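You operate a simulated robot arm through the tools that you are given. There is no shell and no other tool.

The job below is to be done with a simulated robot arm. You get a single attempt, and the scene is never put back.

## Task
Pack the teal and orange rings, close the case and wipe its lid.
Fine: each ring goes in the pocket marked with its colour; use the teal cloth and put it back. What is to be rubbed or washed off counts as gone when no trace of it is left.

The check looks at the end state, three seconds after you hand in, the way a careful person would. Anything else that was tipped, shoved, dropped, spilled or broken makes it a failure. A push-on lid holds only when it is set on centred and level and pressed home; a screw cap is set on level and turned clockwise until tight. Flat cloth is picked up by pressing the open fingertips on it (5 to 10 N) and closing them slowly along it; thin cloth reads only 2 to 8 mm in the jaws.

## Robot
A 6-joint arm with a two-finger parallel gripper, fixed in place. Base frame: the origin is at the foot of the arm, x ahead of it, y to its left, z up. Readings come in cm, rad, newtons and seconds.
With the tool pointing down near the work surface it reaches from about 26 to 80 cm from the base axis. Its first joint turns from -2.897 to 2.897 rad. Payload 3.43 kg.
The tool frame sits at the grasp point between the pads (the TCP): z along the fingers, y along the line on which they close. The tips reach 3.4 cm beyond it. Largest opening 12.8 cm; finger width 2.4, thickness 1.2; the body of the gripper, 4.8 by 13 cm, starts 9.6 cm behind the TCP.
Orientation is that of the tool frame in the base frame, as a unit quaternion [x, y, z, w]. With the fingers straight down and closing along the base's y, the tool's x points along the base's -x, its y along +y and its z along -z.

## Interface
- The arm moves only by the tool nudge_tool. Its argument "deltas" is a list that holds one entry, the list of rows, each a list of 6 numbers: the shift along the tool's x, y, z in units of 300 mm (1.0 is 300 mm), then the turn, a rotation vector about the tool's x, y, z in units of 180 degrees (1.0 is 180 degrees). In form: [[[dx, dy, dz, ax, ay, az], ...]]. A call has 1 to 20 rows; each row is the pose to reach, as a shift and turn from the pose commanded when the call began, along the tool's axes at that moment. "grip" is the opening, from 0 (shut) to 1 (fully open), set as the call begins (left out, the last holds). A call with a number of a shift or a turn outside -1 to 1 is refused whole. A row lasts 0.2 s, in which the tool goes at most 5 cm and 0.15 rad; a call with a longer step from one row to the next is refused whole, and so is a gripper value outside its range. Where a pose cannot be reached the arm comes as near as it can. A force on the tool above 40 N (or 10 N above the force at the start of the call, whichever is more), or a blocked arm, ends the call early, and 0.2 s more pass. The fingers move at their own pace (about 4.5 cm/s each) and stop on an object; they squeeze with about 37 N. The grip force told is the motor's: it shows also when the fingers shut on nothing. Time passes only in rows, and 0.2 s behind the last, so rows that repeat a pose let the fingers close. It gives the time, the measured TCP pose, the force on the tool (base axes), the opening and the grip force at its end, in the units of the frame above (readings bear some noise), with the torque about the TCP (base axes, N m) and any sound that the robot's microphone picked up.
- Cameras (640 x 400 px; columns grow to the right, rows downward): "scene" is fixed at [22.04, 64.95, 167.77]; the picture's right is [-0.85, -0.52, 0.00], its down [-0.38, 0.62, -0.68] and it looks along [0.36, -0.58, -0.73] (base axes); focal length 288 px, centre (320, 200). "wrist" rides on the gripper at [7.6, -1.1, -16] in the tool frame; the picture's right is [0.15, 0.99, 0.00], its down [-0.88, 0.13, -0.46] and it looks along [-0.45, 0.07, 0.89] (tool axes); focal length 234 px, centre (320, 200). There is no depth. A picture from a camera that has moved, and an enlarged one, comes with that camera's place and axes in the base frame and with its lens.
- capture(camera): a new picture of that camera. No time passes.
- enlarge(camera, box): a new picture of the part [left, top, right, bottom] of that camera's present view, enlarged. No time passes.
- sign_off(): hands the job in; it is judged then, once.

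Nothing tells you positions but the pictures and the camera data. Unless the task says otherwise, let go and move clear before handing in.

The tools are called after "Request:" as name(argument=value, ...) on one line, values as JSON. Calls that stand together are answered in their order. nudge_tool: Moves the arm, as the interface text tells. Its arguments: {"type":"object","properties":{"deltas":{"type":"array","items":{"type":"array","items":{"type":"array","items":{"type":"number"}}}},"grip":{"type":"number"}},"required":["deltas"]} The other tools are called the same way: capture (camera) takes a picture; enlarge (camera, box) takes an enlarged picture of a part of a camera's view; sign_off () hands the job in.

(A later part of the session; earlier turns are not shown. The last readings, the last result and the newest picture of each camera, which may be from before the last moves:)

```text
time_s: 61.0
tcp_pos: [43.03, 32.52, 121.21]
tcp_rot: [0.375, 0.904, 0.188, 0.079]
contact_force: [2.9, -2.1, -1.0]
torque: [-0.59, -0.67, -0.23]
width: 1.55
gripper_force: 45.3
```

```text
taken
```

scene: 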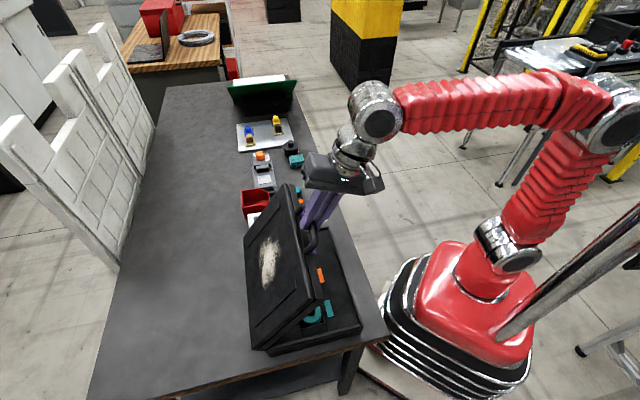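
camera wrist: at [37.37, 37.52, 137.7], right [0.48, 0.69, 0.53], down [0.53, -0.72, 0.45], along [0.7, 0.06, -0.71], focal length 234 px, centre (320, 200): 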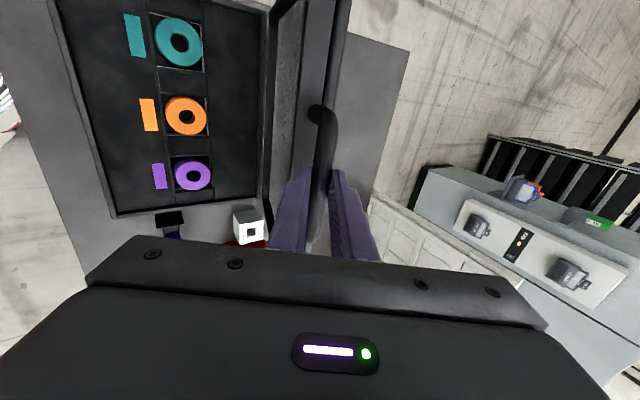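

The lid is coming over and I can see the pale smear on its outside. Continuing down to about 30° open.

Request:
nudge_tool(deltas=[[[0, -0.1057, 0.0238, 0.0167, 0, 0], [0, -0.2077, 0.0611, 0.0333, 0, 0], [0, -0.3044, 0.1113, 0.05, 0, 0], [0, -0.3943, 0.1737, 0.0667, 0, 0], [0, -0.3943, 0.1737, 0.0667, 0, 0]]])

Request:
capture(camera="scene")

Request:
capture(camera="wrist")

```text
time_s: 62.2
tcp_pos: [36.94, 26.5, 111.87]
tcp_rot: [0.381, 0.919, 0.093, 0.038]
contact_force: [5.7, 2.3, -4.2]
torque: [-0.41, -0.57, 0.57]
width: 1.54
gripper_force: 45.0
```

```text
taken
```

scene: 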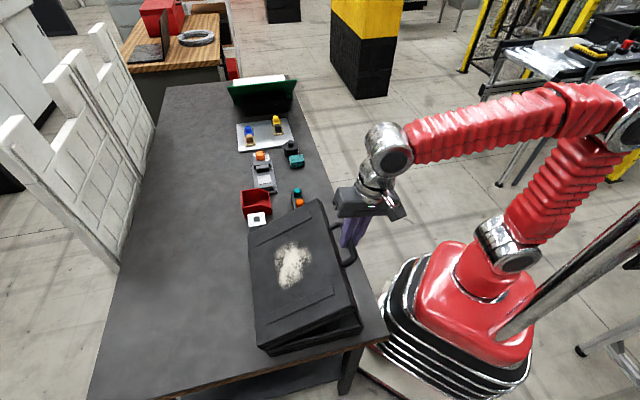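

```text
taken
camera wrist: at [28.5, 28.79, 127.14], right [0.58, 0.79, 0.2], down [0.65, -0.6, 0.47], along [0.49, -0.15, -0.86], focal length 234 px, centre (320, 200)
```

wrist: 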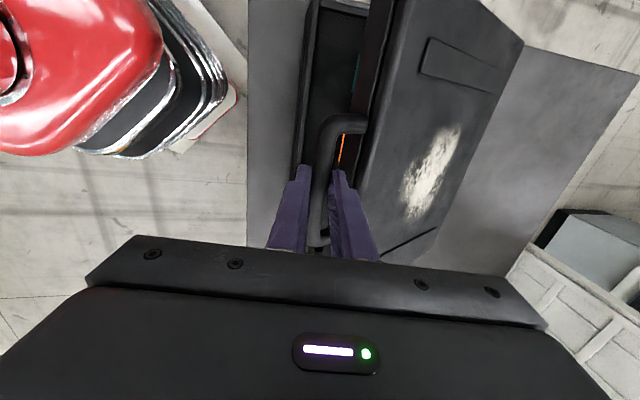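

About 30° remain. Continuing to roughly 6° open.

Request:
nudge_tool(deltas=[[[0, -0.0647, 0.0889, 0.0167, 0, 0], [0, -0.1181, 0.1858, 0.0333, 0, 0], [0, -0.138, 0.232, 0.0405, 0, 0], [0, -0.1541, 0.2741, 0.0478, 0, 0], [0, -0.1541, 0.2741, 0.0478, 0, 0]]])

Request:
enlarge(camera="scene", box=[230, 190, 390, 360])

Request:
capture(camera="wrist")

```text
time_s: 63.4
tcp_pos: [34.81, 24.29, 102.99]
tcp_rot: [0.382, 0.924, 0.022, 0.01]
contact_force: [-6.0, -4.4, -1.5]
torque: [-0.22, 0.03, 0.86]
width: 1.56
gripper_force: 44.9
```

```text
2.35 times, centred on (310, 275) of scene
camera zoom: at [22.04, 64.95, 167.77], right [-0.85, -0.52, 0.0], down [-0.38, 0.62, -0.68], along [0.36, -0.58, -0.73], focal length 678 px, centre (344, 24)
```

zoom: 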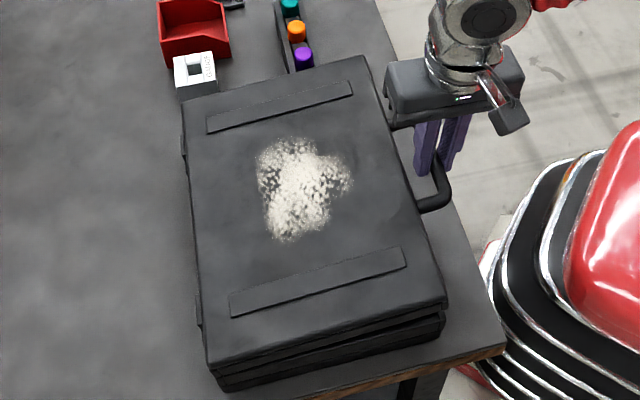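

```text
taken
camera wrist: at [28.07, 28.36, 118.66], right [0.59, 0.8, 0.05], down [0.7, -0.55, 0.46], along [0.4, -0.24, -0.89], focal length 234 px, centre (320, 200)
```

wrist: 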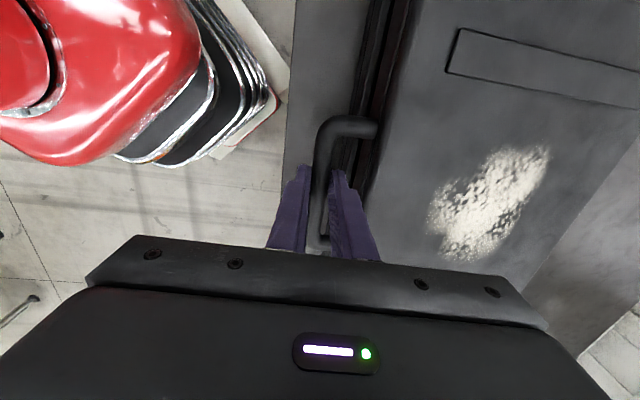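

The lid is nearly closed with a small gap left. Easing it down in small steps while watching the force.

Request:
nudge_tool(deltas=[[[0, -0.003, 0.0159, 0.0037, 0, 0], [0, -0.0058, 0.0318, 0.0074, 0, 0], [0, -0.0079, 0.0477, 0.011, 0, 0], [0, -0.0079, 0.0477, 0.011, 0, 0]]])

Request:
enlarge(camera="scene", box=[250, 240, 390, 360])

```text
time_s: 64.4
tcp_pos: [34.72, 24.29, 101.51]
tcp_rot: [0.382, 0.924, 0.007, 0.003]
contact_force: [-9.5, 0.4, -1.9]
torque: [-0.19, -0.05, 0.87]
width: 1.57
gripper_force: 45.3
```

```text
3.33 times, centred on (320, 300) of scene
camera zoom: at [22.04, 64.95, 167.77], right [-0.85, -0.52, 0.0], down [-0.38, 0.62, -0.68], along [0.36, -0.58, -0.73], focal length 961 px, centre (320, -133)
```

zoom: 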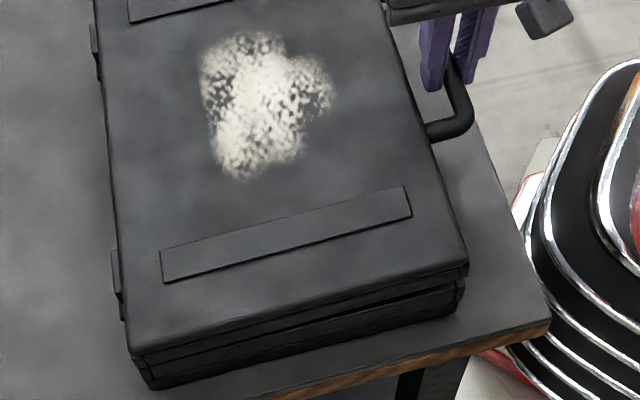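

Request:
nudge_tool(deltas=[[[0, -0.003, 0.013, 0.003, 0, 0], [0, -0.005, 0.026, 0.003, 0, 0], [0, -0.006, 0.036, 0.003, 0, 0], [0, -0.006, 0.036, 0.003, 0, 0]]])

Request:
enlarge(camera="scene", box=[250, 240, 390, 360])

```text
time_s: 65.4
tcp_pos: [34.51, 24.25, 100.49]
tcp_rot: [0.382, 0.924, 0.003, 0.002]
contact_force: [-6.8, 8.1, -1.7]
torque: [0.08, -0.04, 0.84]
width: 1.55
gripper_force: 45.0
```

```text
3.33 times, centred on (320, 300) of scene
camera zoom: at [22.04, 64.95, 167.77], right [-0.85, -0.52, 0.0], down [-0.38, 0.62, -0.68], along [0.36, -0.58, -0.73], focal length 961 px, centre (320, -133)
```

zoom: 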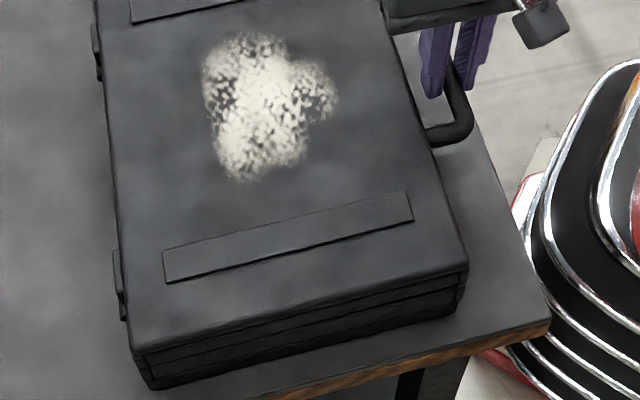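

Request:
nudge_tool(deltas=[[[0, -0.001, 0.01, 0, 0, 0], [0, -0.001, 0.02, 0, 0, 0], [0, -0.001, 0.02, 0, 0, 0]]])

Request:
enlarge(camera="scene", box=[250, 240, 390, 360])

```text
time_s: 66.2
tcp_pos: [34.57, 24.09, 99.85]
tcp_rot: [0.382, 0.924, 0.003, 0.001]
contact_force: [-8.6, 6.4, -1.3]
torque: [-0.03, -0.05, 0.87]
width: 1.55
gripper_force: 45.0
```

```text
3.33 times, centred on (320, 300) of scene
camera zoom: at [22.04, 64.95, 167.77], right [-0.85, -0.52, 0.0], down [-0.38, 0.62, -0.68], along [0.36, -0.58, -0.73], focal length 961 px, centre (320, -133)
```

zoom: 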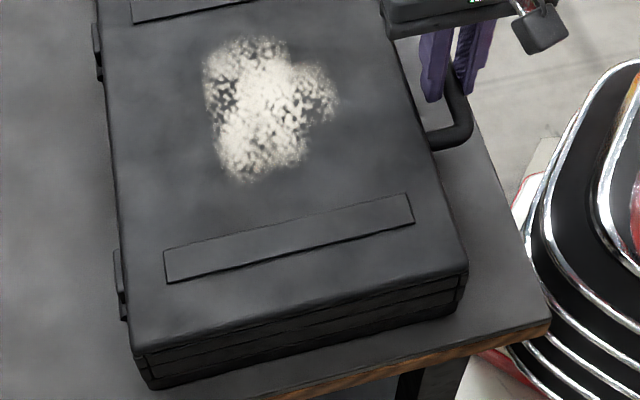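

Request:
nudge_tool(deltas=[[[0, 0, 0.007, 0, 0, 0], [0, 0, 0.013, 0, 0, 0], [0, 0, 0.013, 0, 0, 0]]])

Request:
enlarge(camera="scene", box=[260, 270, 380, 360])

```text
time_s: 67.0
tcp_pos: [34.47, 24.13, 99.58]
tcp_rot: [0.382, 0.924, 0.004, 0.001]
contact_force: [-14.1, -0.6, 21.0]
torque: [0.35, 0.66, 0.89]
width: 1.59
gripper_force: 44.6
```

```text
4.44 times, centred on (320, 315) of scene
camera zoom: at [22.04, 64.95, 167.77], right [-0.85, -0.52, 0.0], down [-0.38, 0.62, -0.68], along [0.36, -0.58, -0.73], focal length 1281 px, centre (320, -311)
```

zoom: 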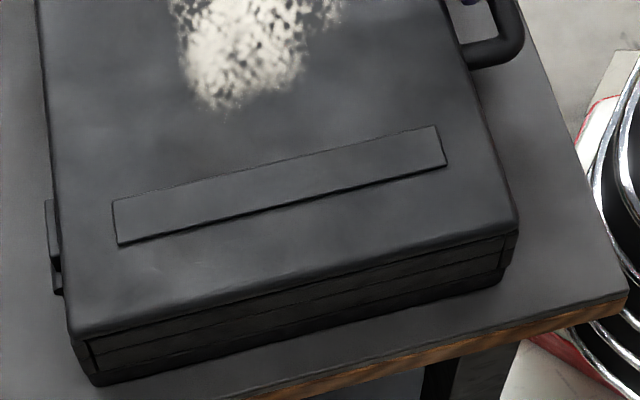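

The lid is closed, with a 21 N upward reaction. I'll ease off, open just enough to clear the bar, and lift straight up.

Request:
nudge_tool(deltas=[[[0, 0, -0.006, 0, 0, 0], [0, 0, -0.006, 0, 0, 0], [0, 0, -0.006, 0, 0, 0]]], grip=0.22)

Request:
nudge_tool(deltas=[[[0, 0, -0.02, 0, 0, 0], [0, 0, -0.06, 0, 0, 0], [0, 0, -0.12, 0, 0, 0], [0, 0, -0.25, 0, 0, 0], [0, 0, -0.4, 0, 0, 0], [0, 0, -0.4, 0, 0, 0]]])

Request:
capture(camera="scene")

Request:
capture(camera="wrist")

```text
time_s: 67.8
tcp_pos: [34.65, 24.02, 99.6]
tcp_rot: [0.382, 0.924, 0.003, 0.002]
contact_force: [-0.1, -0.4, -0.9]
torque: [0.0, 0.0, 0.0]
width: 2.83
gripper_force: 0.0
```

```text
time_s: 69.2
tcp_pos: [34.61, 24.05, 111.72]
tcp_rot: [0.383, 0.924, 0.003, 0.001]
contact_force: [-0.6, 0.2, -0.5]
torque: [-0.01, 0.01, -0.02]
width: 2.81
gripper_force: 0.1
```

```text
taken
```

scene: 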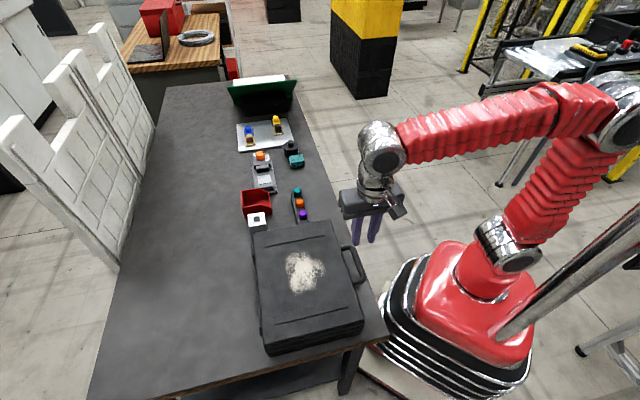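

```text
taken
camera wrist: at [28.3, 28.54, 127.52], right [0.6, 0.8, 0.01], down [0.71, -0.53, 0.46], along [0.37, -0.27, -0.89], focal length 234 px, centre (320, 200)
```

wrist: 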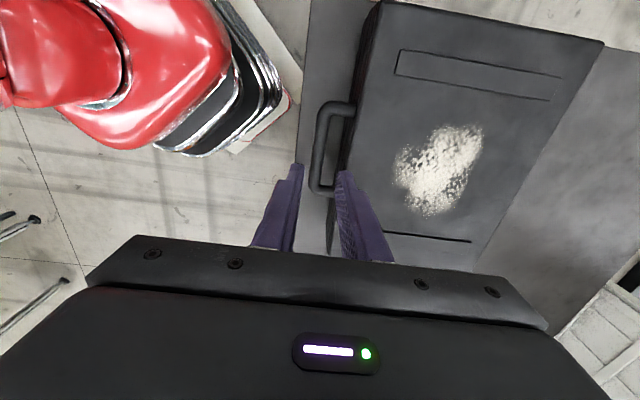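

The case is shut and the smear is on top of the lid. Next is the folded teal cloth at about (79, −9.6), so I'll move there for a close look.

Request:
nudge_tool(deltas=[[[-0.134, 0.0213, -0.03, 0, 0, 0], [-0.267, 0.0427, -0.05, 0, 0, 0], [-0.4, 0.064, -0.05, 0, 0, 0], [-0.533, 0.0853, -0.05, 0, 0, 0], [-0.667, 0.107, -0.05, 0, 0, 0], [-0.8, 0.128, -0.05, 0, 0, 0]]], grip=0.68)

Request:
nudge_tool(deltas=[[[-0.134, 0.0213, 0, 0, 0, 0], [-0.267, 0.0427, 0, 0, 0, 0], [-0.4, 0.064, 0, 0, 0, 0], [-0.533, 0.0853, 0.03, 0, 0, 0], [-0.667, 0.107, 0.08, 0, 0, 0], [-0.8, 0.128, 0.15, 0, 0, 0], [-0.8, 0.128, 0.15, 0, 0, 0]]])

Request:
capture(camera="wrist")

Request:
enlarge(camera="scene", box=[265, 115, 325, 175])

```text
time_s: 70.6
tcp_pos: [54.3, 9.71, 113.11]
tcp_rot: [0.382, 0.924, 0.004, 0.001]
contact_force: [-0.7, 0.2, 0.2]
torque: [0.02, 0.0, -0.02]
width: 8.7
gripper_force: 0.1
```

```text
time_s: 72.2
tcp_pos: [73.97, -4.39, 108.58]
tcp_rot: [0.383, 0.924, 0.003, 0.001]
contact_force: [-0.4, 0.0, 0.5]
torque: [0.01, 0.0, 0.02]
width: 8.68
gripper_force: 0.0
```

```text
taken
camera wrist: at [67.76, 0.08, 124.33], right [0.6, 0.8, 0.01], down [0.71, -0.53, 0.46], along [0.37, -0.27, -0.89], focal length 234 px, centre (320, 200)
```

wrist: 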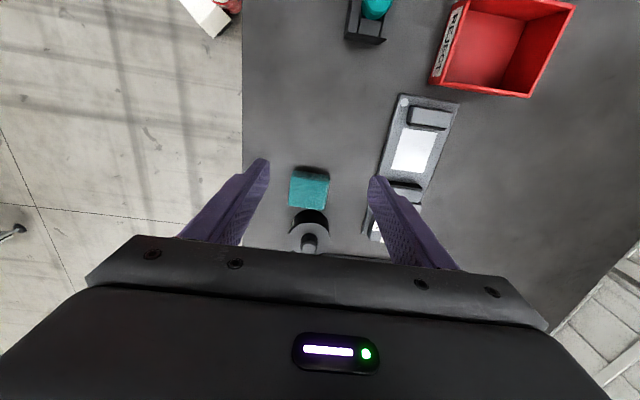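

```text
6.67 times, centred on (295, 145) of scene
camera zoom: at [22.04, 64.95, 167.77], right [-0.85, -0.52, 0.0], down [-0.38, 0.62, -0.68], along [0.36, -0.58, -0.73], focal length 1921 px, centre (487, 567)
```

zoom: 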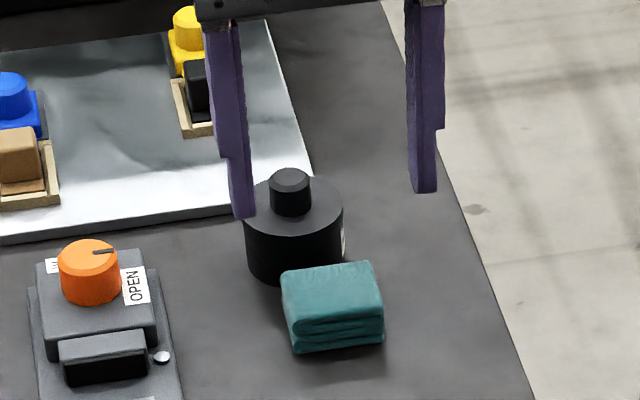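

Request:
enlarge(camera="wrist", box=[240, 130, 400, 260])

```text
3.08 times, centred on (320, 195) of wrist
camera zoom: at [67.76, 0.08, 124.33], right [0.6, 0.8, 0.01], down [0.71, -0.53, 0.46], along [0.37, -0.27, -0.89], focal length 720 px, centre (320, 215)
```

zoom: 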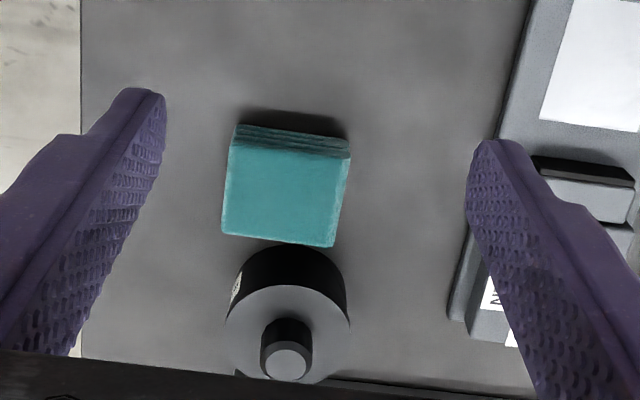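

The cloth top is about 5.8 cm square, centred near (79, −10), right beside the grease can. It's at the edge of straight-down reach, so I'll tilt 12° outward, hover above it with the fingers closing across the row, and check.

Request:
nudge_tool(deltas=[[[-0.06, -0.003, 0.05, 0, -0.022, 0], [-0.12, -0.007, 0.12, 0, -0.044, 0], [-0.18, -0.01, 0.2, 0, -0.0667, 0], [-0.2272, -0.0137, 0.3, 0, -0.0667, 0], [-0.2272, -0.0137, 0.3, 0, -0.0667, 0]]])

Request:
capture(camera="wrist")

Request:
enlarge(camera="scene", box=[265, 115, 325, 175])

```text
time_s: 73.4
tcp_pos: [78.53, -9.27, 99.74]
tcp_rot: [0.38, 0.919, -0.036, 0.098]
contact_force: [-0.7, 1.0, 0.0]
torque: [0.0, 0.0, -0.02]
width: 8.7
gripper_force: 0.1
```

```text
taken
camera wrist: at [70.09, -2.69, 113.51], right [0.6, 0.8, -0.02], down [0.63, -0.45, 0.63], along [0.49, -0.39, -0.78], focal length 234 px, centre (320, 200)
```

wrist: 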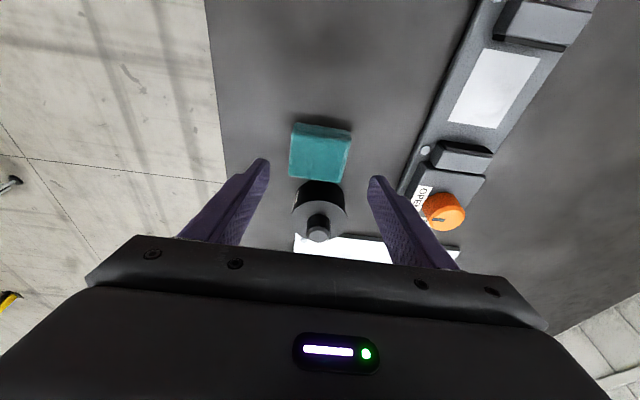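

```text
6.67 times, centred on (295, 145) of scene
camera zoom: at [22.04, 64.95, 167.77], right [-0.85, -0.52, 0.0], down [-0.38, 0.62, -0.68], along [0.36, -0.58, -0.73], focal length 1921 px, centre (487, 567)
```

zoom: 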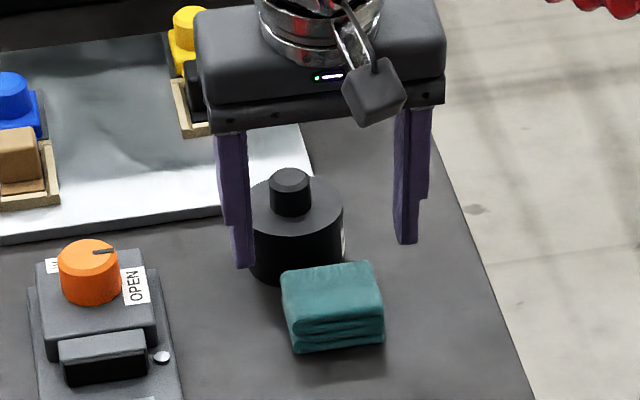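

The cloth is centred between the fingers. Descending vertically so the tips reach about mid-height of the stack.

Request:
nudge_tool(deltas=[[[0.014, 0, 0.05, 0, 0, 0], [0.028, 0, 0.1, 0, 0, 0], [0.038, 0, 0.14, 0, 0, 0], [0.045, 0, 0.1643, 0, 0, 0], [0.045, 0, 0.1643, 0, 0, 0]]])

Request:
enlarge(camera="wrist", box=[240, 90, 400, 250])

Request:
enlarge(camera="scene", box=[270, 130, 320, 180])

```text
time_s: 74.6
tcp_pos: [78.35, -9.15, 94.61]
tcp_rot: [0.381, 0.918, -0.037, 0.097]
contact_force: [-0.1, 0.6, 0.1]
torque: [0.03, -0.03, 0.02]
width: 8.69
gripper_force: 0.1
```

```text
2.50 times, centred on (320, 170) of wrist
camera zoom: at [69.9, -2.5, 108.5], right [0.6, 0.8, -0.02], down [0.63, -0.45, 0.63], along [0.49, -0.39, -0.78], focal length 585 px, centre (320, 275)
```

zoom: 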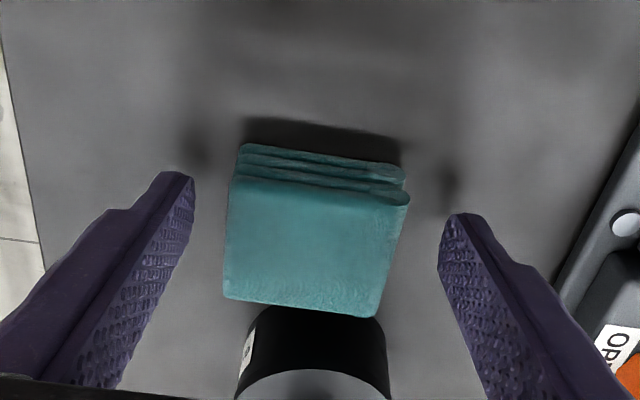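

```text
8.00 times, centred on (295, 155) of scene
camera zoom: at [22.04, 64.95, 167.77], right [-0.85, -0.52, 0.0], down [-0.38, 0.62, -0.68], along [0.36, -0.58, -0.73], focal length 2306 px, centre (520, 560)
```

zoom: 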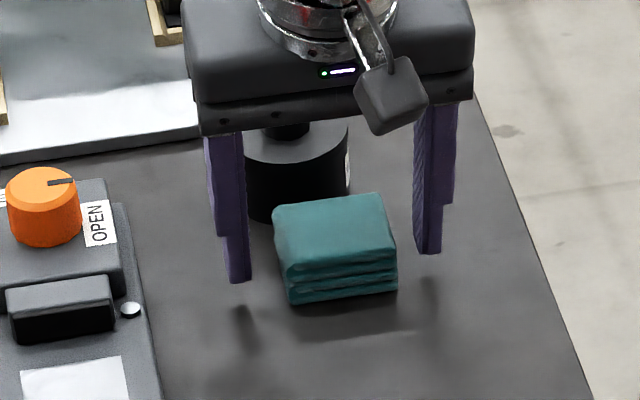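

The fingers straddle the stack, and I'll shift slightly to centre. I'll close partway first (about 5 cm) to see how the cloth responds.

Request:
nudge_tool(deltas=[[[-0.013, -0.006, 0.003, 0, 0, 0], [-0.013, -0.006, 0.006, 0, 0, 0], [-0.013, -0.006, 0.006, 0, 0, 0], [-0.013, -0.006, 0.006, 0, 0, 0]]], grip=0.4)

Request:
enlarge(camera="wrist", box=[240, 90, 400, 250])

Request:
enlarge(camera="scene", box=[270, 130, 320, 180])

```text
time_s: 75.6
tcp_pos: [78.39, -9.72, 94.51]
tcp_rot: [0.381, 0.918, -0.037, 0.099]
contact_force: [-1.5, 0.7, 3.9]
torque: [-0.04, 0.09, -0.05]
width: 5.69
gripper_force: 37.0
```

```text
2.50 times, centred on (320, 170) of wrist
camera zoom: at [70.05, -2.97, 108.47], right [0.6, 0.8, -0.02], down [0.63, -0.45, 0.63], along [0.49, -0.39, -0.78], focal length 585 px, centre (320, 275)
```

zoom: 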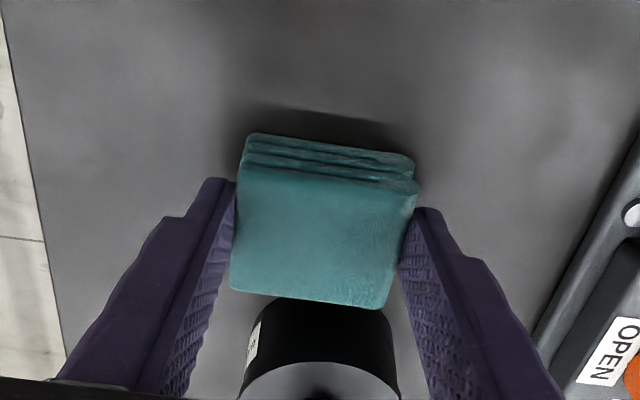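

```text
8.00 times, centred on (295, 155) of scene
camera zoom: at [22.04, 64.95, 167.77], right [-0.85, -0.52, 0.0], down [-0.38, 0.62, -0.68], along [0.36, -0.58, -0.73], focal length 2306 px, centre (520, 560)
```

zoom: 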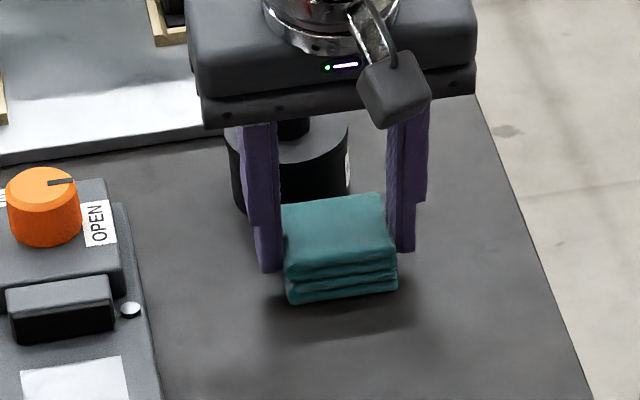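

The stack holds like a firm block at 5.7 cm. Lifting it straight up.

Request:
nudge_tool(deltas=[[[-0.006, 0, -0.026, 0, 0, 0], [-0.02, 0, -0.098, 0, 0, 0], [-0.045, 0, -0.21, 0, 0, 0], [-0.07, 0, -0.33, 0, 0, 0], [-0.09, 0, -0.424, 0, 0, 0], [-0.09, 0, -0.424, 0, 0, 0]]], grip=0.3)

Request:
capture(camera="wrist")

Request:
enlarge(camera="scene", box=[250, 90, 350, 190])

```text
time_s: 77.0
tcp_pos: [78.54, -9.81, 107.53]
tcp_rot: [0.381, 0.919, -0.037, 0.098]
contact_force: [-0.5, 0.1, -1.5]
torque: [-0.01, -0.03, -0.03]
width: 5.71
gripper_force: 36.9
```

```text
taken
camera wrist: at [70.06, -3.01, 121.36], right [0.6, 0.8, -0.02], down [0.63, -0.45, 0.63], along [0.49, -0.39, -0.78], focal length 234 px, centre (320, 200)
```

wrist: 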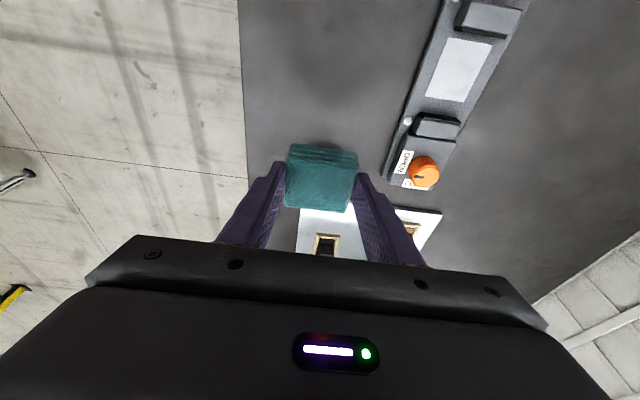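

```text
4.00 times, centred on (300, 140) of scene
camera zoom: at [22.04, 64.95, 167.77], right [-0.85, -0.52, 0.0], down [-0.38, 0.62, -0.68], along [0.36, -0.58, -0.73], focal length 1153 px, centre (400, 440)
```

zoom: 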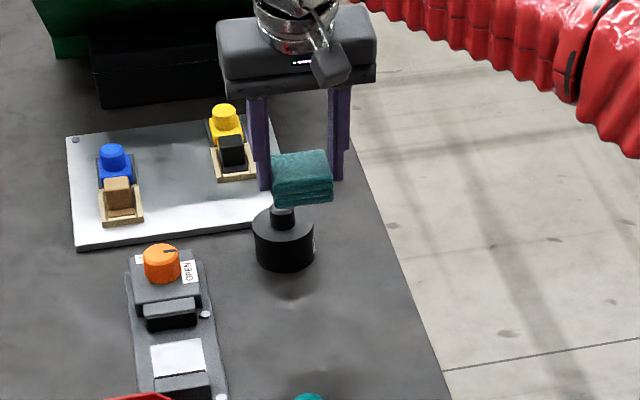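

The cloth is held. The smear covers roughly a 12.5 × 11 cm area centred on the lid near (45.7, 34.7), lid top z≈98.9. I'll carry the cloth above its near corner, keeping the same tilt.

Request:
nudge_tool(deltas=[[[0.131, 0.011, -0.0364, 0, 0, 0], [0.263, 0.022, -0.073, 0, 0, 0], [0.394, 0.0325, -0.109, 0, 0, 0], [0.525, 0.043, -0.1457, 0, 0, 0], [0.657, 0.054, -0.182, 0, 0, 0], [0.788, 0.065, -0.2185, 0, 0, 0]]])

Request:
nudge_tool(deltas=[[[0.131, 0.011, -0.0364, 0, 0, 0], [0.263, 0.022, -0.073, 0, 0, 0], [0.394, 0.0325, -0.109, 0, 0, 0], [0.525, 0.043, -0.1457, 0, 0, 0], [0.657, 0.054, -0.182, 0, 0, 0], [0.788, 0.065, -0.2185, 0, 0, 0], [0.788, 0.065, -0.2185, 0, 0, 0]]])

Request:
capture(camera="wrist")

Request:
enlarge(camera="scene", box=[240, 200, 380, 340])

```text
time_s: 78.4
tcp_pos: [62.49, 9.02, 108.96]
tcp_rot: [0.381, 0.919, -0.037, 0.099]
contact_force: [-1.1, 0.0, -1.1]
torque: [0.0, 0.01, -0.01]
width: 5.67
gripper_force: 37.0
```

```text
time_s: 80.0
tcp_pos: [46.46, 27.64, 110.42]
tcp_rot: [0.381, 0.919, -0.037, 0.098]
contact_force: [0.6, -0.6, -0.2]
torque: [-0.02, -0.01, -0.01]
width: 5.7
gripper_force: 37.0
```

```text
taken
camera wrist: at [38.06, 34.44, 124.32], right [0.6, 0.8, -0.02], down [0.63, -0.45, 0.63], along [0.49, -0.39, -0.78], focal length 234 px, centre (320, 200)
```

wrist: 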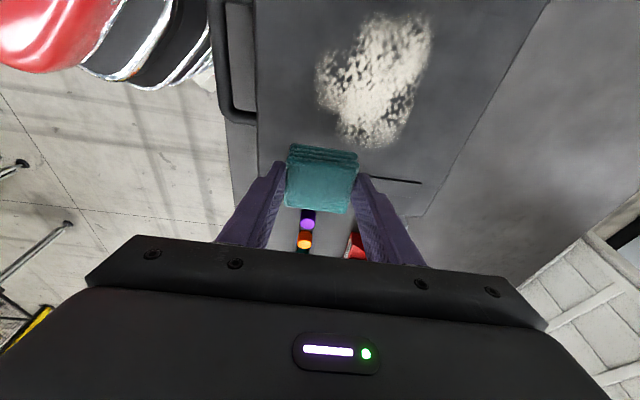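

```text
2.86 times, centred on (310, 270) of scene
camera zoom: at [22.04, 64.95, 167.77], right [-0.85, -0.52, 0.0], down [-0.38, 0.62, -0.68], along [0.36, -0.58, -0.73], focal length 824 px, centre (349, 0)
```

zoom: 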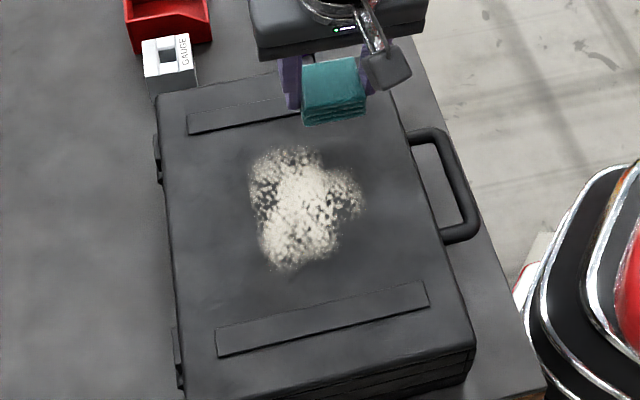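

Both views agree on the smear extent. Lowering the cloth toward the lid, then feeling for contact.

Request:
nudge_tool(deltas=[[[0.014, 0, 0.065, 0, 0, 0], [0.028, 0, 0.13, 0, 0, 0], [0.0416, 0, 0.1956, 0, 0, 0], [0.0416, 0, 0.1956, 0, 0, 0]]])

Request:
nudge_tool(deltas=[[[0.0021, 0, 0.01, 0, 0, 0], [0.0042, 0, 0.02, 0, 0, 0], [0.0042, 0, 0.02, 0, 0, 0]]])

Request:
enlarge(camera="scene", box=[270, 200, 340, 260])

```text
time_s: 81.0
tcp_pos: [46.48, 27.58, 104.51]
tcp_rot: [0.381, 0.919, -0.037, 0.098]
contact_force: [-0.3, -0.4, -1.2]
torque: [0.01, 0.0, -0.04]
width: 5.69
gripper_force: 37.6
```

```text
time_s: 81.8
tcp_pos: [46.53, 27.7, 104.03]
tcp_rot: [0.381, 0.919, -0.036, 0.099]
contact_force: [-2.1, -3.1, 23.2]
torque: [-0.64, 0.48, 0.02]
width: 5.68
gripper_force: 36.6
```

```text
6.67 times, centred on (305, 230) of scene
camera zoom: at [22.04, 64.95, 167.77], right [-0.85, -0.52, 0.0], down [-0.38, 0.62, -0.68], along [0.36, -0.58, -0.73], focal length 1921 px, centre (420, 0)
```

zoom: 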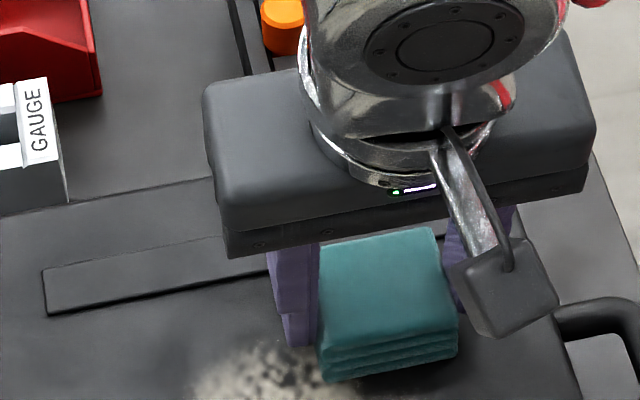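

Contact is at about 104.0 with 23 N. I'll ease off by 0.1 cm and make the first stroke along the lid, then check the effect.

Request:
nudge_tool(deltas=[[[-0.0007, 0, -0.0033, 0, 0, 0], [0.046, 0, -0.0133, 0, 0, 0], [0.093, 0, -0.0232, 0, 0, 0], [0.14, 0, -0.0332, 0, 0, 0], [0.187, 0, -0.0431, 0, 0, 0], [0.234, 0, -0.0531, 0, 0, 0], [0.281, 0, -0.0631, 0, 0, 0], [0.328, 0, -0.073, 0, 0, 0], [0.374, 0, -0.083, 0, 0, 0], [0.374, 0, -0.083, 0, 0, 0]]])

Request:
enlarge(camera="scene", box=[240, 200, 380, 340])

Request:
capture(camera="wrist")

```text
time_s: 84.0
tcp_pos: [38.48, 35.66, 104.06]
tcp_rot: [0.381, 0.919, -0.037, 0.097]
contact_force: [5.2, -4.7, 20.8]
torque: [-0.4, -0.16, 0.02]
width: 5.69
gripper_force: 37.0
```

```text
2.86 times, centred on (310, 270) of scene
camera zoom: at [22.04, 64.95, 167.77], right [-0.85, -0.52, 0.0], down [-0.38, 0.62, -0.68], along [0.36, -0.58, -0.73], focal length 824 px, centre (349, 0)
```

zoom: 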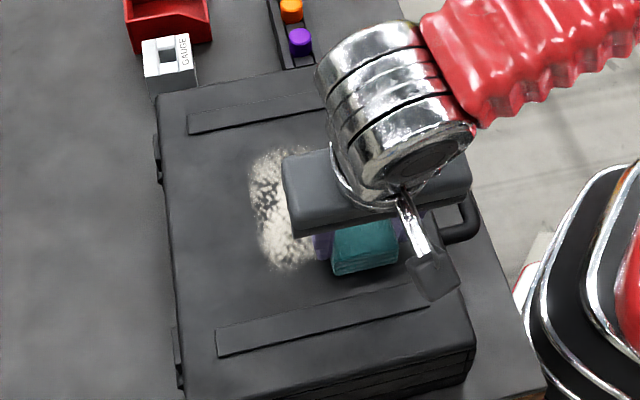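

```text
taken
camera wrist: at [29.94, 42.46, 117.91], right [0.6, 0.8, -0.02], down [0.63, -0.45, 0.63], along [0.49, -0.39, -0.78], focal length 234 px, centre (320, 200)
```

wrist: 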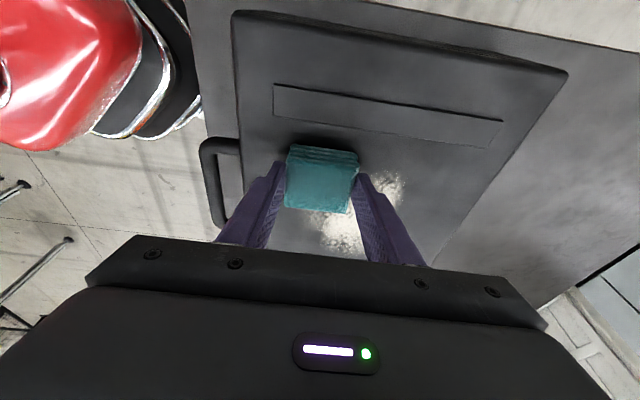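

The stroke is wiping the dirt. Shifting 4 cm across and stroking back.

Request:
nudge_tool(deltas=[[[0, 0.045, 0, 0, 0, 0], [0, 0.09, 0, 0, 0, 0], [0, 0.1267, 0, 0, 0, 0], [-0.049, 0.1267, 0.0104, 0, 0, 0], [-0.098, 0.1267, 0.0208, 0, 0, 0], [-0.147, 0.1267, 0.0312, 0, 0, 0], [-0.196, 0.1267, 0.0416, 0, 0, 0], [-0.245, 0.1267, 0.052, 0, 0, 0], [-0.294, 0.1267, 0.0624, 0, 0, 0], [-0.342, 0.1267, 0.0728, 0, 0, 0], [-0.391, 0.1267, 0.0832, 0, 0, 0], [-0.391, 0.1267, 0.0832, 0, 0, 0]]])

Request:
enlarge(camera="scene", box=[240, 200, 380, 340])

Request:
capture(camera="wrist")

```text
time_s: 86.6
tcp_pos: [49.54, 30.0, 103.93]
tcp_rot: [0.38, 0.919, -0.037, 0.099]
contact_force: [-1.8, 1.9, 10.7]
torque: [-0.07, 0.12, 0.0]
width: 5.67
gripper_force: 37.0
```

```text
2.86 times, centred on (310, 270) of scene
camera zoom: at [22.04, 64.95, 167.77], right [-0.85, -0.52, 0.0], down [-0.38, 0.62, -0.68], along [0.36, -0.58, -0.73], focal length 824 px, centre (349, 0)
```

zoom: 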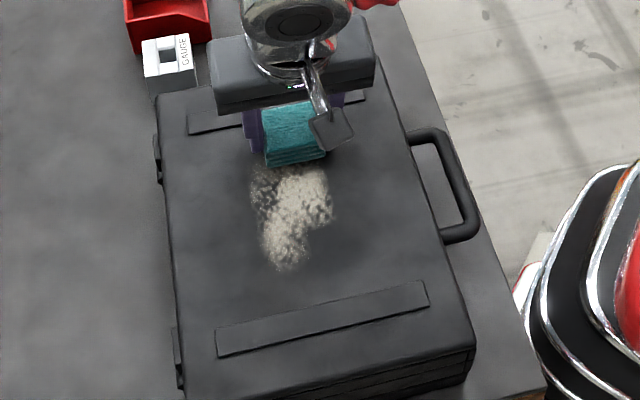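

```text
taken
camera wrist: at [41.07, 36.7, 117.9], right [0.6, 0.8, -0.02], down [0.63, -0.45, 0.63], along [0.49, -0.39, -0.78], focal length 234 px, centre (320, 200)
```

wrist: 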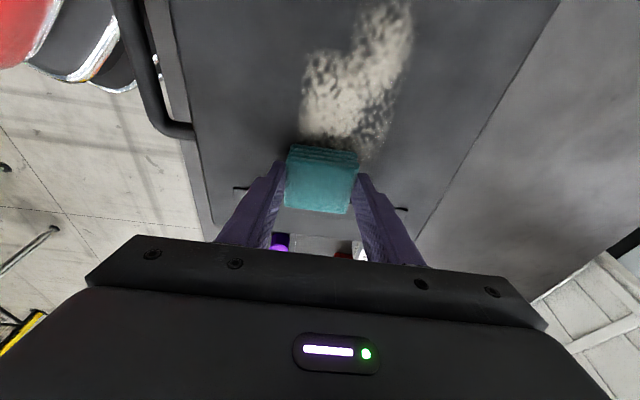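

The dirt is fading gradually. I'll press slightly harder and do a back-and-forth along this middle lane.

Request:
nudge_tool(deltas=[[[0.0007, 0, 0.0033, 0, 0, 0], [0.049, 0, -0.0071, 0, 0, 0], [0.098, 0, -0.0175, 0, 0, 0], [0.147, 0, -0.0279, 0, 0, 0], [0.196, 0, -0.0383, 0, 0, 0], [0.245, 0, -0.0487, 0, 0, 0], [0.294, 0, -0.0591, 0, 0, 0], [0.342, 0, -0.0695, 0, 0, 0], [0.391, 0, -0.0799, 0, 0, 0], [0.391, 0.02, -0.0799, 0, 0, 0], [0.342, 0.02, -0.0695, 0, 0, 0], [0.294, 0.02, -0.0591, 0, 0, 0], [0.245, 0.02, -0.0487, 0, 0, 0], [0.196, 0.02, -0.0383, 0, 0, 0], [0.147, 0.02, -0.0279, 0, 0, 0], [0.098, 0.02, -0.0175, 0, 0, 0], [0.049, 0.02, -0.0071, 0, 0, 0], [0.0007, 0.02, 0.0033, 0, 0, 0], [0.0007, 0.02, 0.0033, 0, 0, 0]]])

Request:
enlarge(camera="scene", box=[240, 200, 380, 340])

Request:
capture(camera="wrist")

```text
time_s: 90.6
tcp_pos: [50.09, 30.32, 104.01]
tcp_rot: [0.38, 0.919, -0.037, 0.099]
contact_force: [-4.8, 2.9, 21.5]
torque: [-0.03, 0.2, -0.06]
width: 5.7
gripper_force: 37.4
```

```text
2.86 times, centred on (310, 270) of scene
camera zoom: at [22.04, 64.95, 167.77], right [-0.85, -0.52, 0.0], down [-0.38, 0.62, -0.68], along [0.36, -0.58, -0.73], focal length 824 px, centre (349, 0)
```

zoom: 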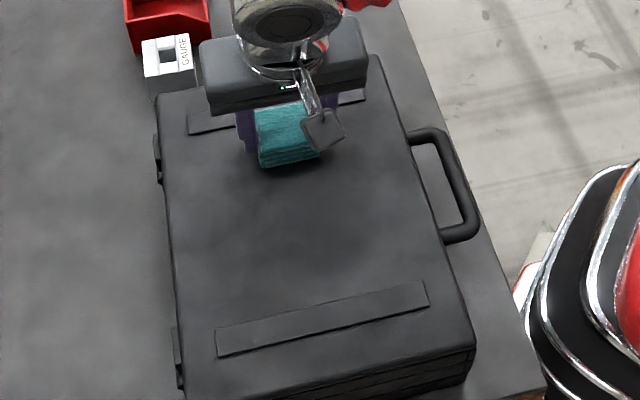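

```text
taken
camera wrist: at [41.56, 37.02, 117.83], right [0.6, 0.8, -0.02], down [0.63, -0.45, 0.63], along [0.49, -0.39, -0.78], focal length 234 px, centre (320, 200)
```

wrist: 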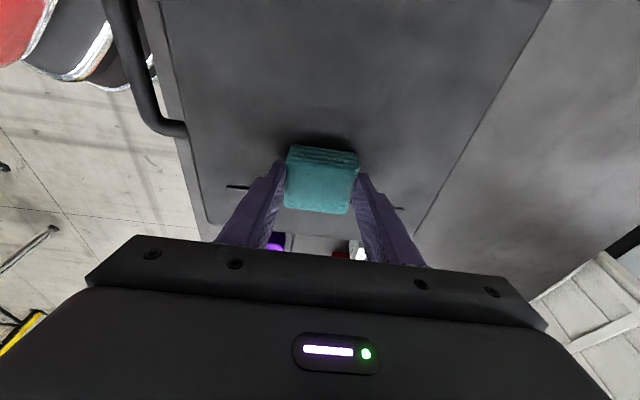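

The smear looks gone. For certainty I'll also sweep the outer lane and re-sweep the inner lane before lifting to inspect.

Request:
nudge_tool(deltas=[[[0, 0.06, 0, 0, 0, 0], [0, 0.11, 0, 0, 0, 0], [0.055, 0.11, -0.0117, 0, 0, 0], [0.11, 0.11, -0.0234, 0, 0, 0], [0.165, 0.11, -0.0351, 0, 0, 0], [0.22, 0.11, -0.0468, 0, 0, 0], [0.275, 0.11, -0.0585, 0, 0, 0], [0.33, 0.11, -0.0702, 0, 0, 0], [0.391, 0.11, -0.0832, 0, 0, 0], [0.391, 0.03, -0.0832, 0, 0, 0], [0.391, -0.05, -0.0842, 0, 0, 0], [0.391, -0.13, -0.0852, 0, 0, 0], [0.33, -0.13, -0.0722, 0, 0, 0], [0.275, -0.13, -0.0605, 0, 0, 0], [0.22, -0.13, -0.0488, 0, 0, 0], [0.165, -0.13, -0.0371, 0, 0, 0], [0.11, -0.13, -0.0254, 0, 0, 0], [0.055, -0.13, -0.0137, 0, 0, 0], [0, -0.13, -0.002, 0, 0, 0], [0, -0.13, -0.002, 0, 0, 0]]])

Request:
nudge_tool(deltas=[[[-0.0063, 0, -0.0293, 0, 0, 0], [-0.02, 0, -0.098, 0, 0, 0], [-0.04, 0, -0.19, 0, 0, 0], [-0.06, 0, -0.28, 0, 0, 0], [-0.06, 0, -0.28, 0, 0, 0]]])

Request:
enlarge(camera="scene", box=[240, 200, 380, 340])

Request:
capture(camera="wrist")

```text
time_s: 94.8
tcp_pos: [47.36, 27.53, 103.95]
tcp_rot: [0.38, 0.919, -0.037, 0.099]
contact_force: [-1.7, 0.0, 4.2]
torque: [-0.13, 0.11, -0.03]
width: 5.67
gripper_force: 37.4
```

```text
time_s: 96.0
tcp_pos: [47.17, 27.68, 112.67]
tcp_rot: [0.381, 0.919, -0.037, 0.099]
contact_force: [-1.3, -0.7, -0.5]
torque: [0.02, -0.01, 0.0]
width: 5.69
gripper_force: 37.4
```

```text
2.86 times, centred on (310, 270) of scene
camera zoom: at [22.04, 64.95, 167.77], right [-0.85, -0.52, 0.0], down [-0.38, 0.62, -0.68], along [0.36, -0.58, -0.73], focal length 824 px, centre (349, 0)
```

zoom: 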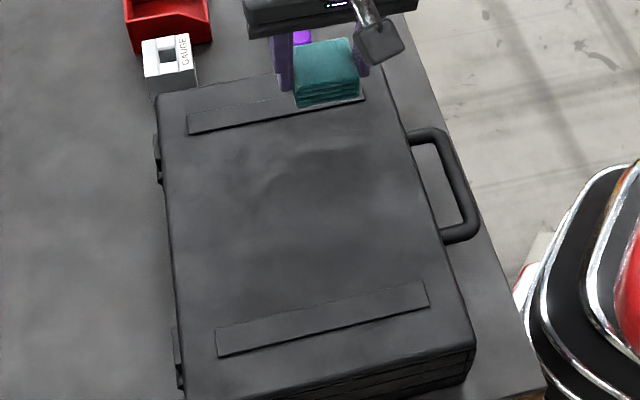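

```text
taken
camera wrist: at [38.77, 34.41, 126.48], right [0.6, 0.8, -0.02], down [0.63, -0.45, 0.63], along [0.49, -0.39, -0.78], focal length 234 px, centre (320, 200)
```

wrist: 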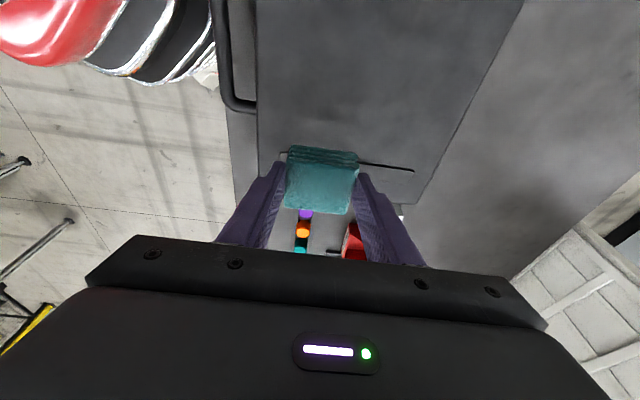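

Request:
enlarge(camera="scene", box=[270, 230, 350, 310])

Request:
enlarge(camera="wrist", box=[230, 0, 520, 180])

```text
5.00 times, centred on (310, 270) of scene
camera zoom: at [22.04, 64.95, 167.77], right [-0.85, -0.52, 0.0], down [-0.38, 0.62, -0.68], along [0.36, -0.58, -0.73], focal length 1441 px, centre (370, -150)
```

zoom: 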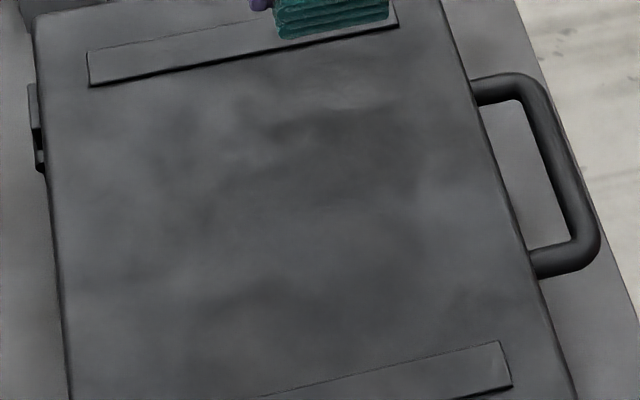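

```text
2.21 times, centred on (375, 90) of wrist
camera zoom: at [38.77, 34.41, 126.48], right [0.6, 0.8, -0.02], down [0.63, -0.45, 0.63], along [0.49, -0.39, -0.78], focal length 517 px, centre (199, 443)
```

zoom: 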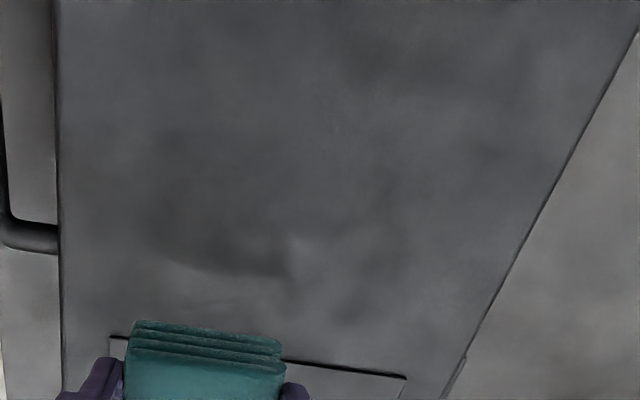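

The lid looks clean, but faint patterns could be residue or just lighting, so I'll do one more full set of passes at firm pressure.

Request:
nudge_tool(deltas=[[[0.019, 0, 0.09, 0, 0, 0], [0.038, 0, 0.18, 0, 0, 0], [0.0565, 0, 0.265, 0, 0, 0], [0.0565, 0, 0.265, 0, 0, 0]]])

Request:
nudge_tool(deltas=[[[0.003, 0, 0.013, 0, 0, 0], [0.0045, 0, 0.021, 0, 0, 0], [0.0045, 0, 0.021, 0, 0, 0]]])

```text
time_s: 97.0
tcp_pos: [47.39, 27.74, 104.42]
tcp_rot: [0.381, 0.918, -0.037, 0.098]
contact_force: [-0.3, 0.4, -0.1]
torque: [-0.01, 0.04, 0.0]
width: 5.7
gripper_force: 37.2
```

```text
time_s: 97.8
tcp_pos: [47.26, 27.79, 103.95]
tcp_rot: [0.381, 0.919, -0.035, 0.1]
contact_force: [-1.5, 1.9, 16.8]
torque: [-0.36, 0.35, -0.05]
width: 5.69
gripper_force: 37.5
```

Request:
nudge_tool(deltas=[[[0.068, 0, -0.0145, 0, 0, 0], [0.136, 0, -0.0289, 0, 0, 0], [0.204, 0, -0.0434, 0, 0, 0], [0.272, 0, -0.0578, 0, 0, 0], [0.34, 0, -0.0723, 0, 0, 0], [0.4, 0, -0.0851, 0, 0, 0], [0.4, 0.09, -0.0851, 0, 0, 0], [0.34, 0.09, -0.0723, 0, 0, 0], [0.272, 0.09, -0.0578, 0, 0, 0], [0.204, 0.09, -0.0434, 0, 0, 0], [0.136, 0.09, -0.0289, 0, 0, 0], [0.068, 0.09, -0.0145, 0, 0, 0], [0, 0.09, 0, 0, 0, 0], [0, 0.18, 0, 0, 0, 0], [0.068, 0.18, -0.0145, 0, 0, 0], [0.136, 0.18, -0.0289, 0, 0, 0], [0.204, 0.18, -0.0434, 0, 0, 0], [0.272, 0.18, -0.0578, 0, 0, 0], [0.34, 0.18, -0.0723, 0, 0, 0], [0.4, 0.18, -0.0851, 0, 0, 0]]])

Request:
nudge_tool(deltas=[[[0, 0.08, 0, 0, 0, 0], [-0.068, 0.08, 0.0145, 0, 0, 0], [-0.136, 0.08, 0.0289, 0, 0, 0], [-0.204, 0.08, 0.0434, 0, 0, 0], [-0.272, 0.08, 0.0578, 0, 0, 0], [-0.34, 0.08, 0.0723, 0, 0, 0], [-0.43, 0.08, 0.0914, 0, 0, 0], [-0.43, 0, 0.0914, 0, 0, 0], [-0.43, -0.1, 0.0914, 0, 0, 0], [-0.43, -0.18, 0.0914, 0, 0, 0], [-0.43, -0.25, 0.0904, 0, 0, 0], [-0.36, -0.25, 0.0755, 0, 0, 0], [-0.36, -0.15, 0.0765, 0, 0, 0], [-0.36, -0.05, 0.0765, 0, 0, 0], [-0.36, 0.05, 0.0765, 0, 0, 0], [-0.36, 0.05, 0.0765, 0, 0, 0]]])

Request:
nudge_tool(deltas=[[[-0.0063, 0, -0.0293, 0, 0, 0], [-0.02, 0, -0.098, 0, 0, 0], [-0.04, 0, -0.19, 0, 0, 0], [-0.06, 0, -0.28, 0, 0, 0], [-0.06, 0, -0.28, 0, 0, 0]]])

Request:
enlarge(camera="scene", box=[240, 210, 380, 340])

Request:
capture(camera="wrist")

```text
time_s: 102.0
tcp_pos: [42.41, 40.08, 103.89]
tcp_rot: [0.382, 0.918, -0.036, 0.098]
contact_force: [4.3, -5.5, 20.0]
torque: [-0.47, -0.1, 0.09]
width: 5.66
gripper_force: 37.7
```

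```text
time_s: 105.4
tcp_pos: [51.16, 33.28, 103.9]
tcp_rot: [0.38, 0.919, -0.038, 0.098]
contact_force: [-1.0, -0.3, 4.8]
torque: [-0.12, 0.12, 0.0]
width: 5.67
gripper_force: 37.1
```

```text
time_s: 106.6
tcp_pos: [51.33, 33.31, 112.5]
tcp_rot: [0.381, 0.919, -0.037, 0.098]
contact_force: [-0.5, -0.2, -0.7]
torque: [0.0, 0.03, 0.0]
width: 5.68
gripper_force: 36.9
```

```text
3.08 times, centred on (310, 275) of scene
camera zoom: at [22.04, 64.95, 167.77], right [-0.85, -0.52, 0.0], down [-0.38, 0.62, -0.68], along [0.36, -0.58, -0.73], focal length 887 px, centre (351, -31)
```

zoom: 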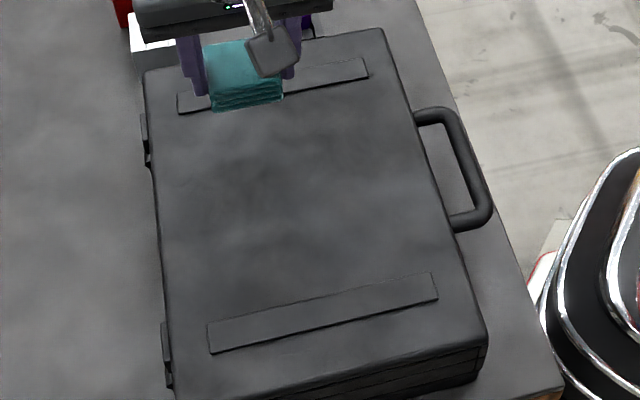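

```text
taken
camera wrist: at [42.87, 40.03, 126.37], right [0.6, 0.8, -0.02], down [0.63, -0.45, 0.63], along [0.49, -0.39, -0.78], focal length 234 px, centre (320, 200)
```

wrist: 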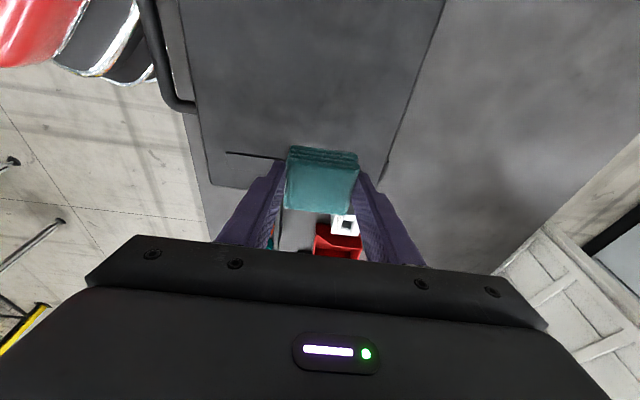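

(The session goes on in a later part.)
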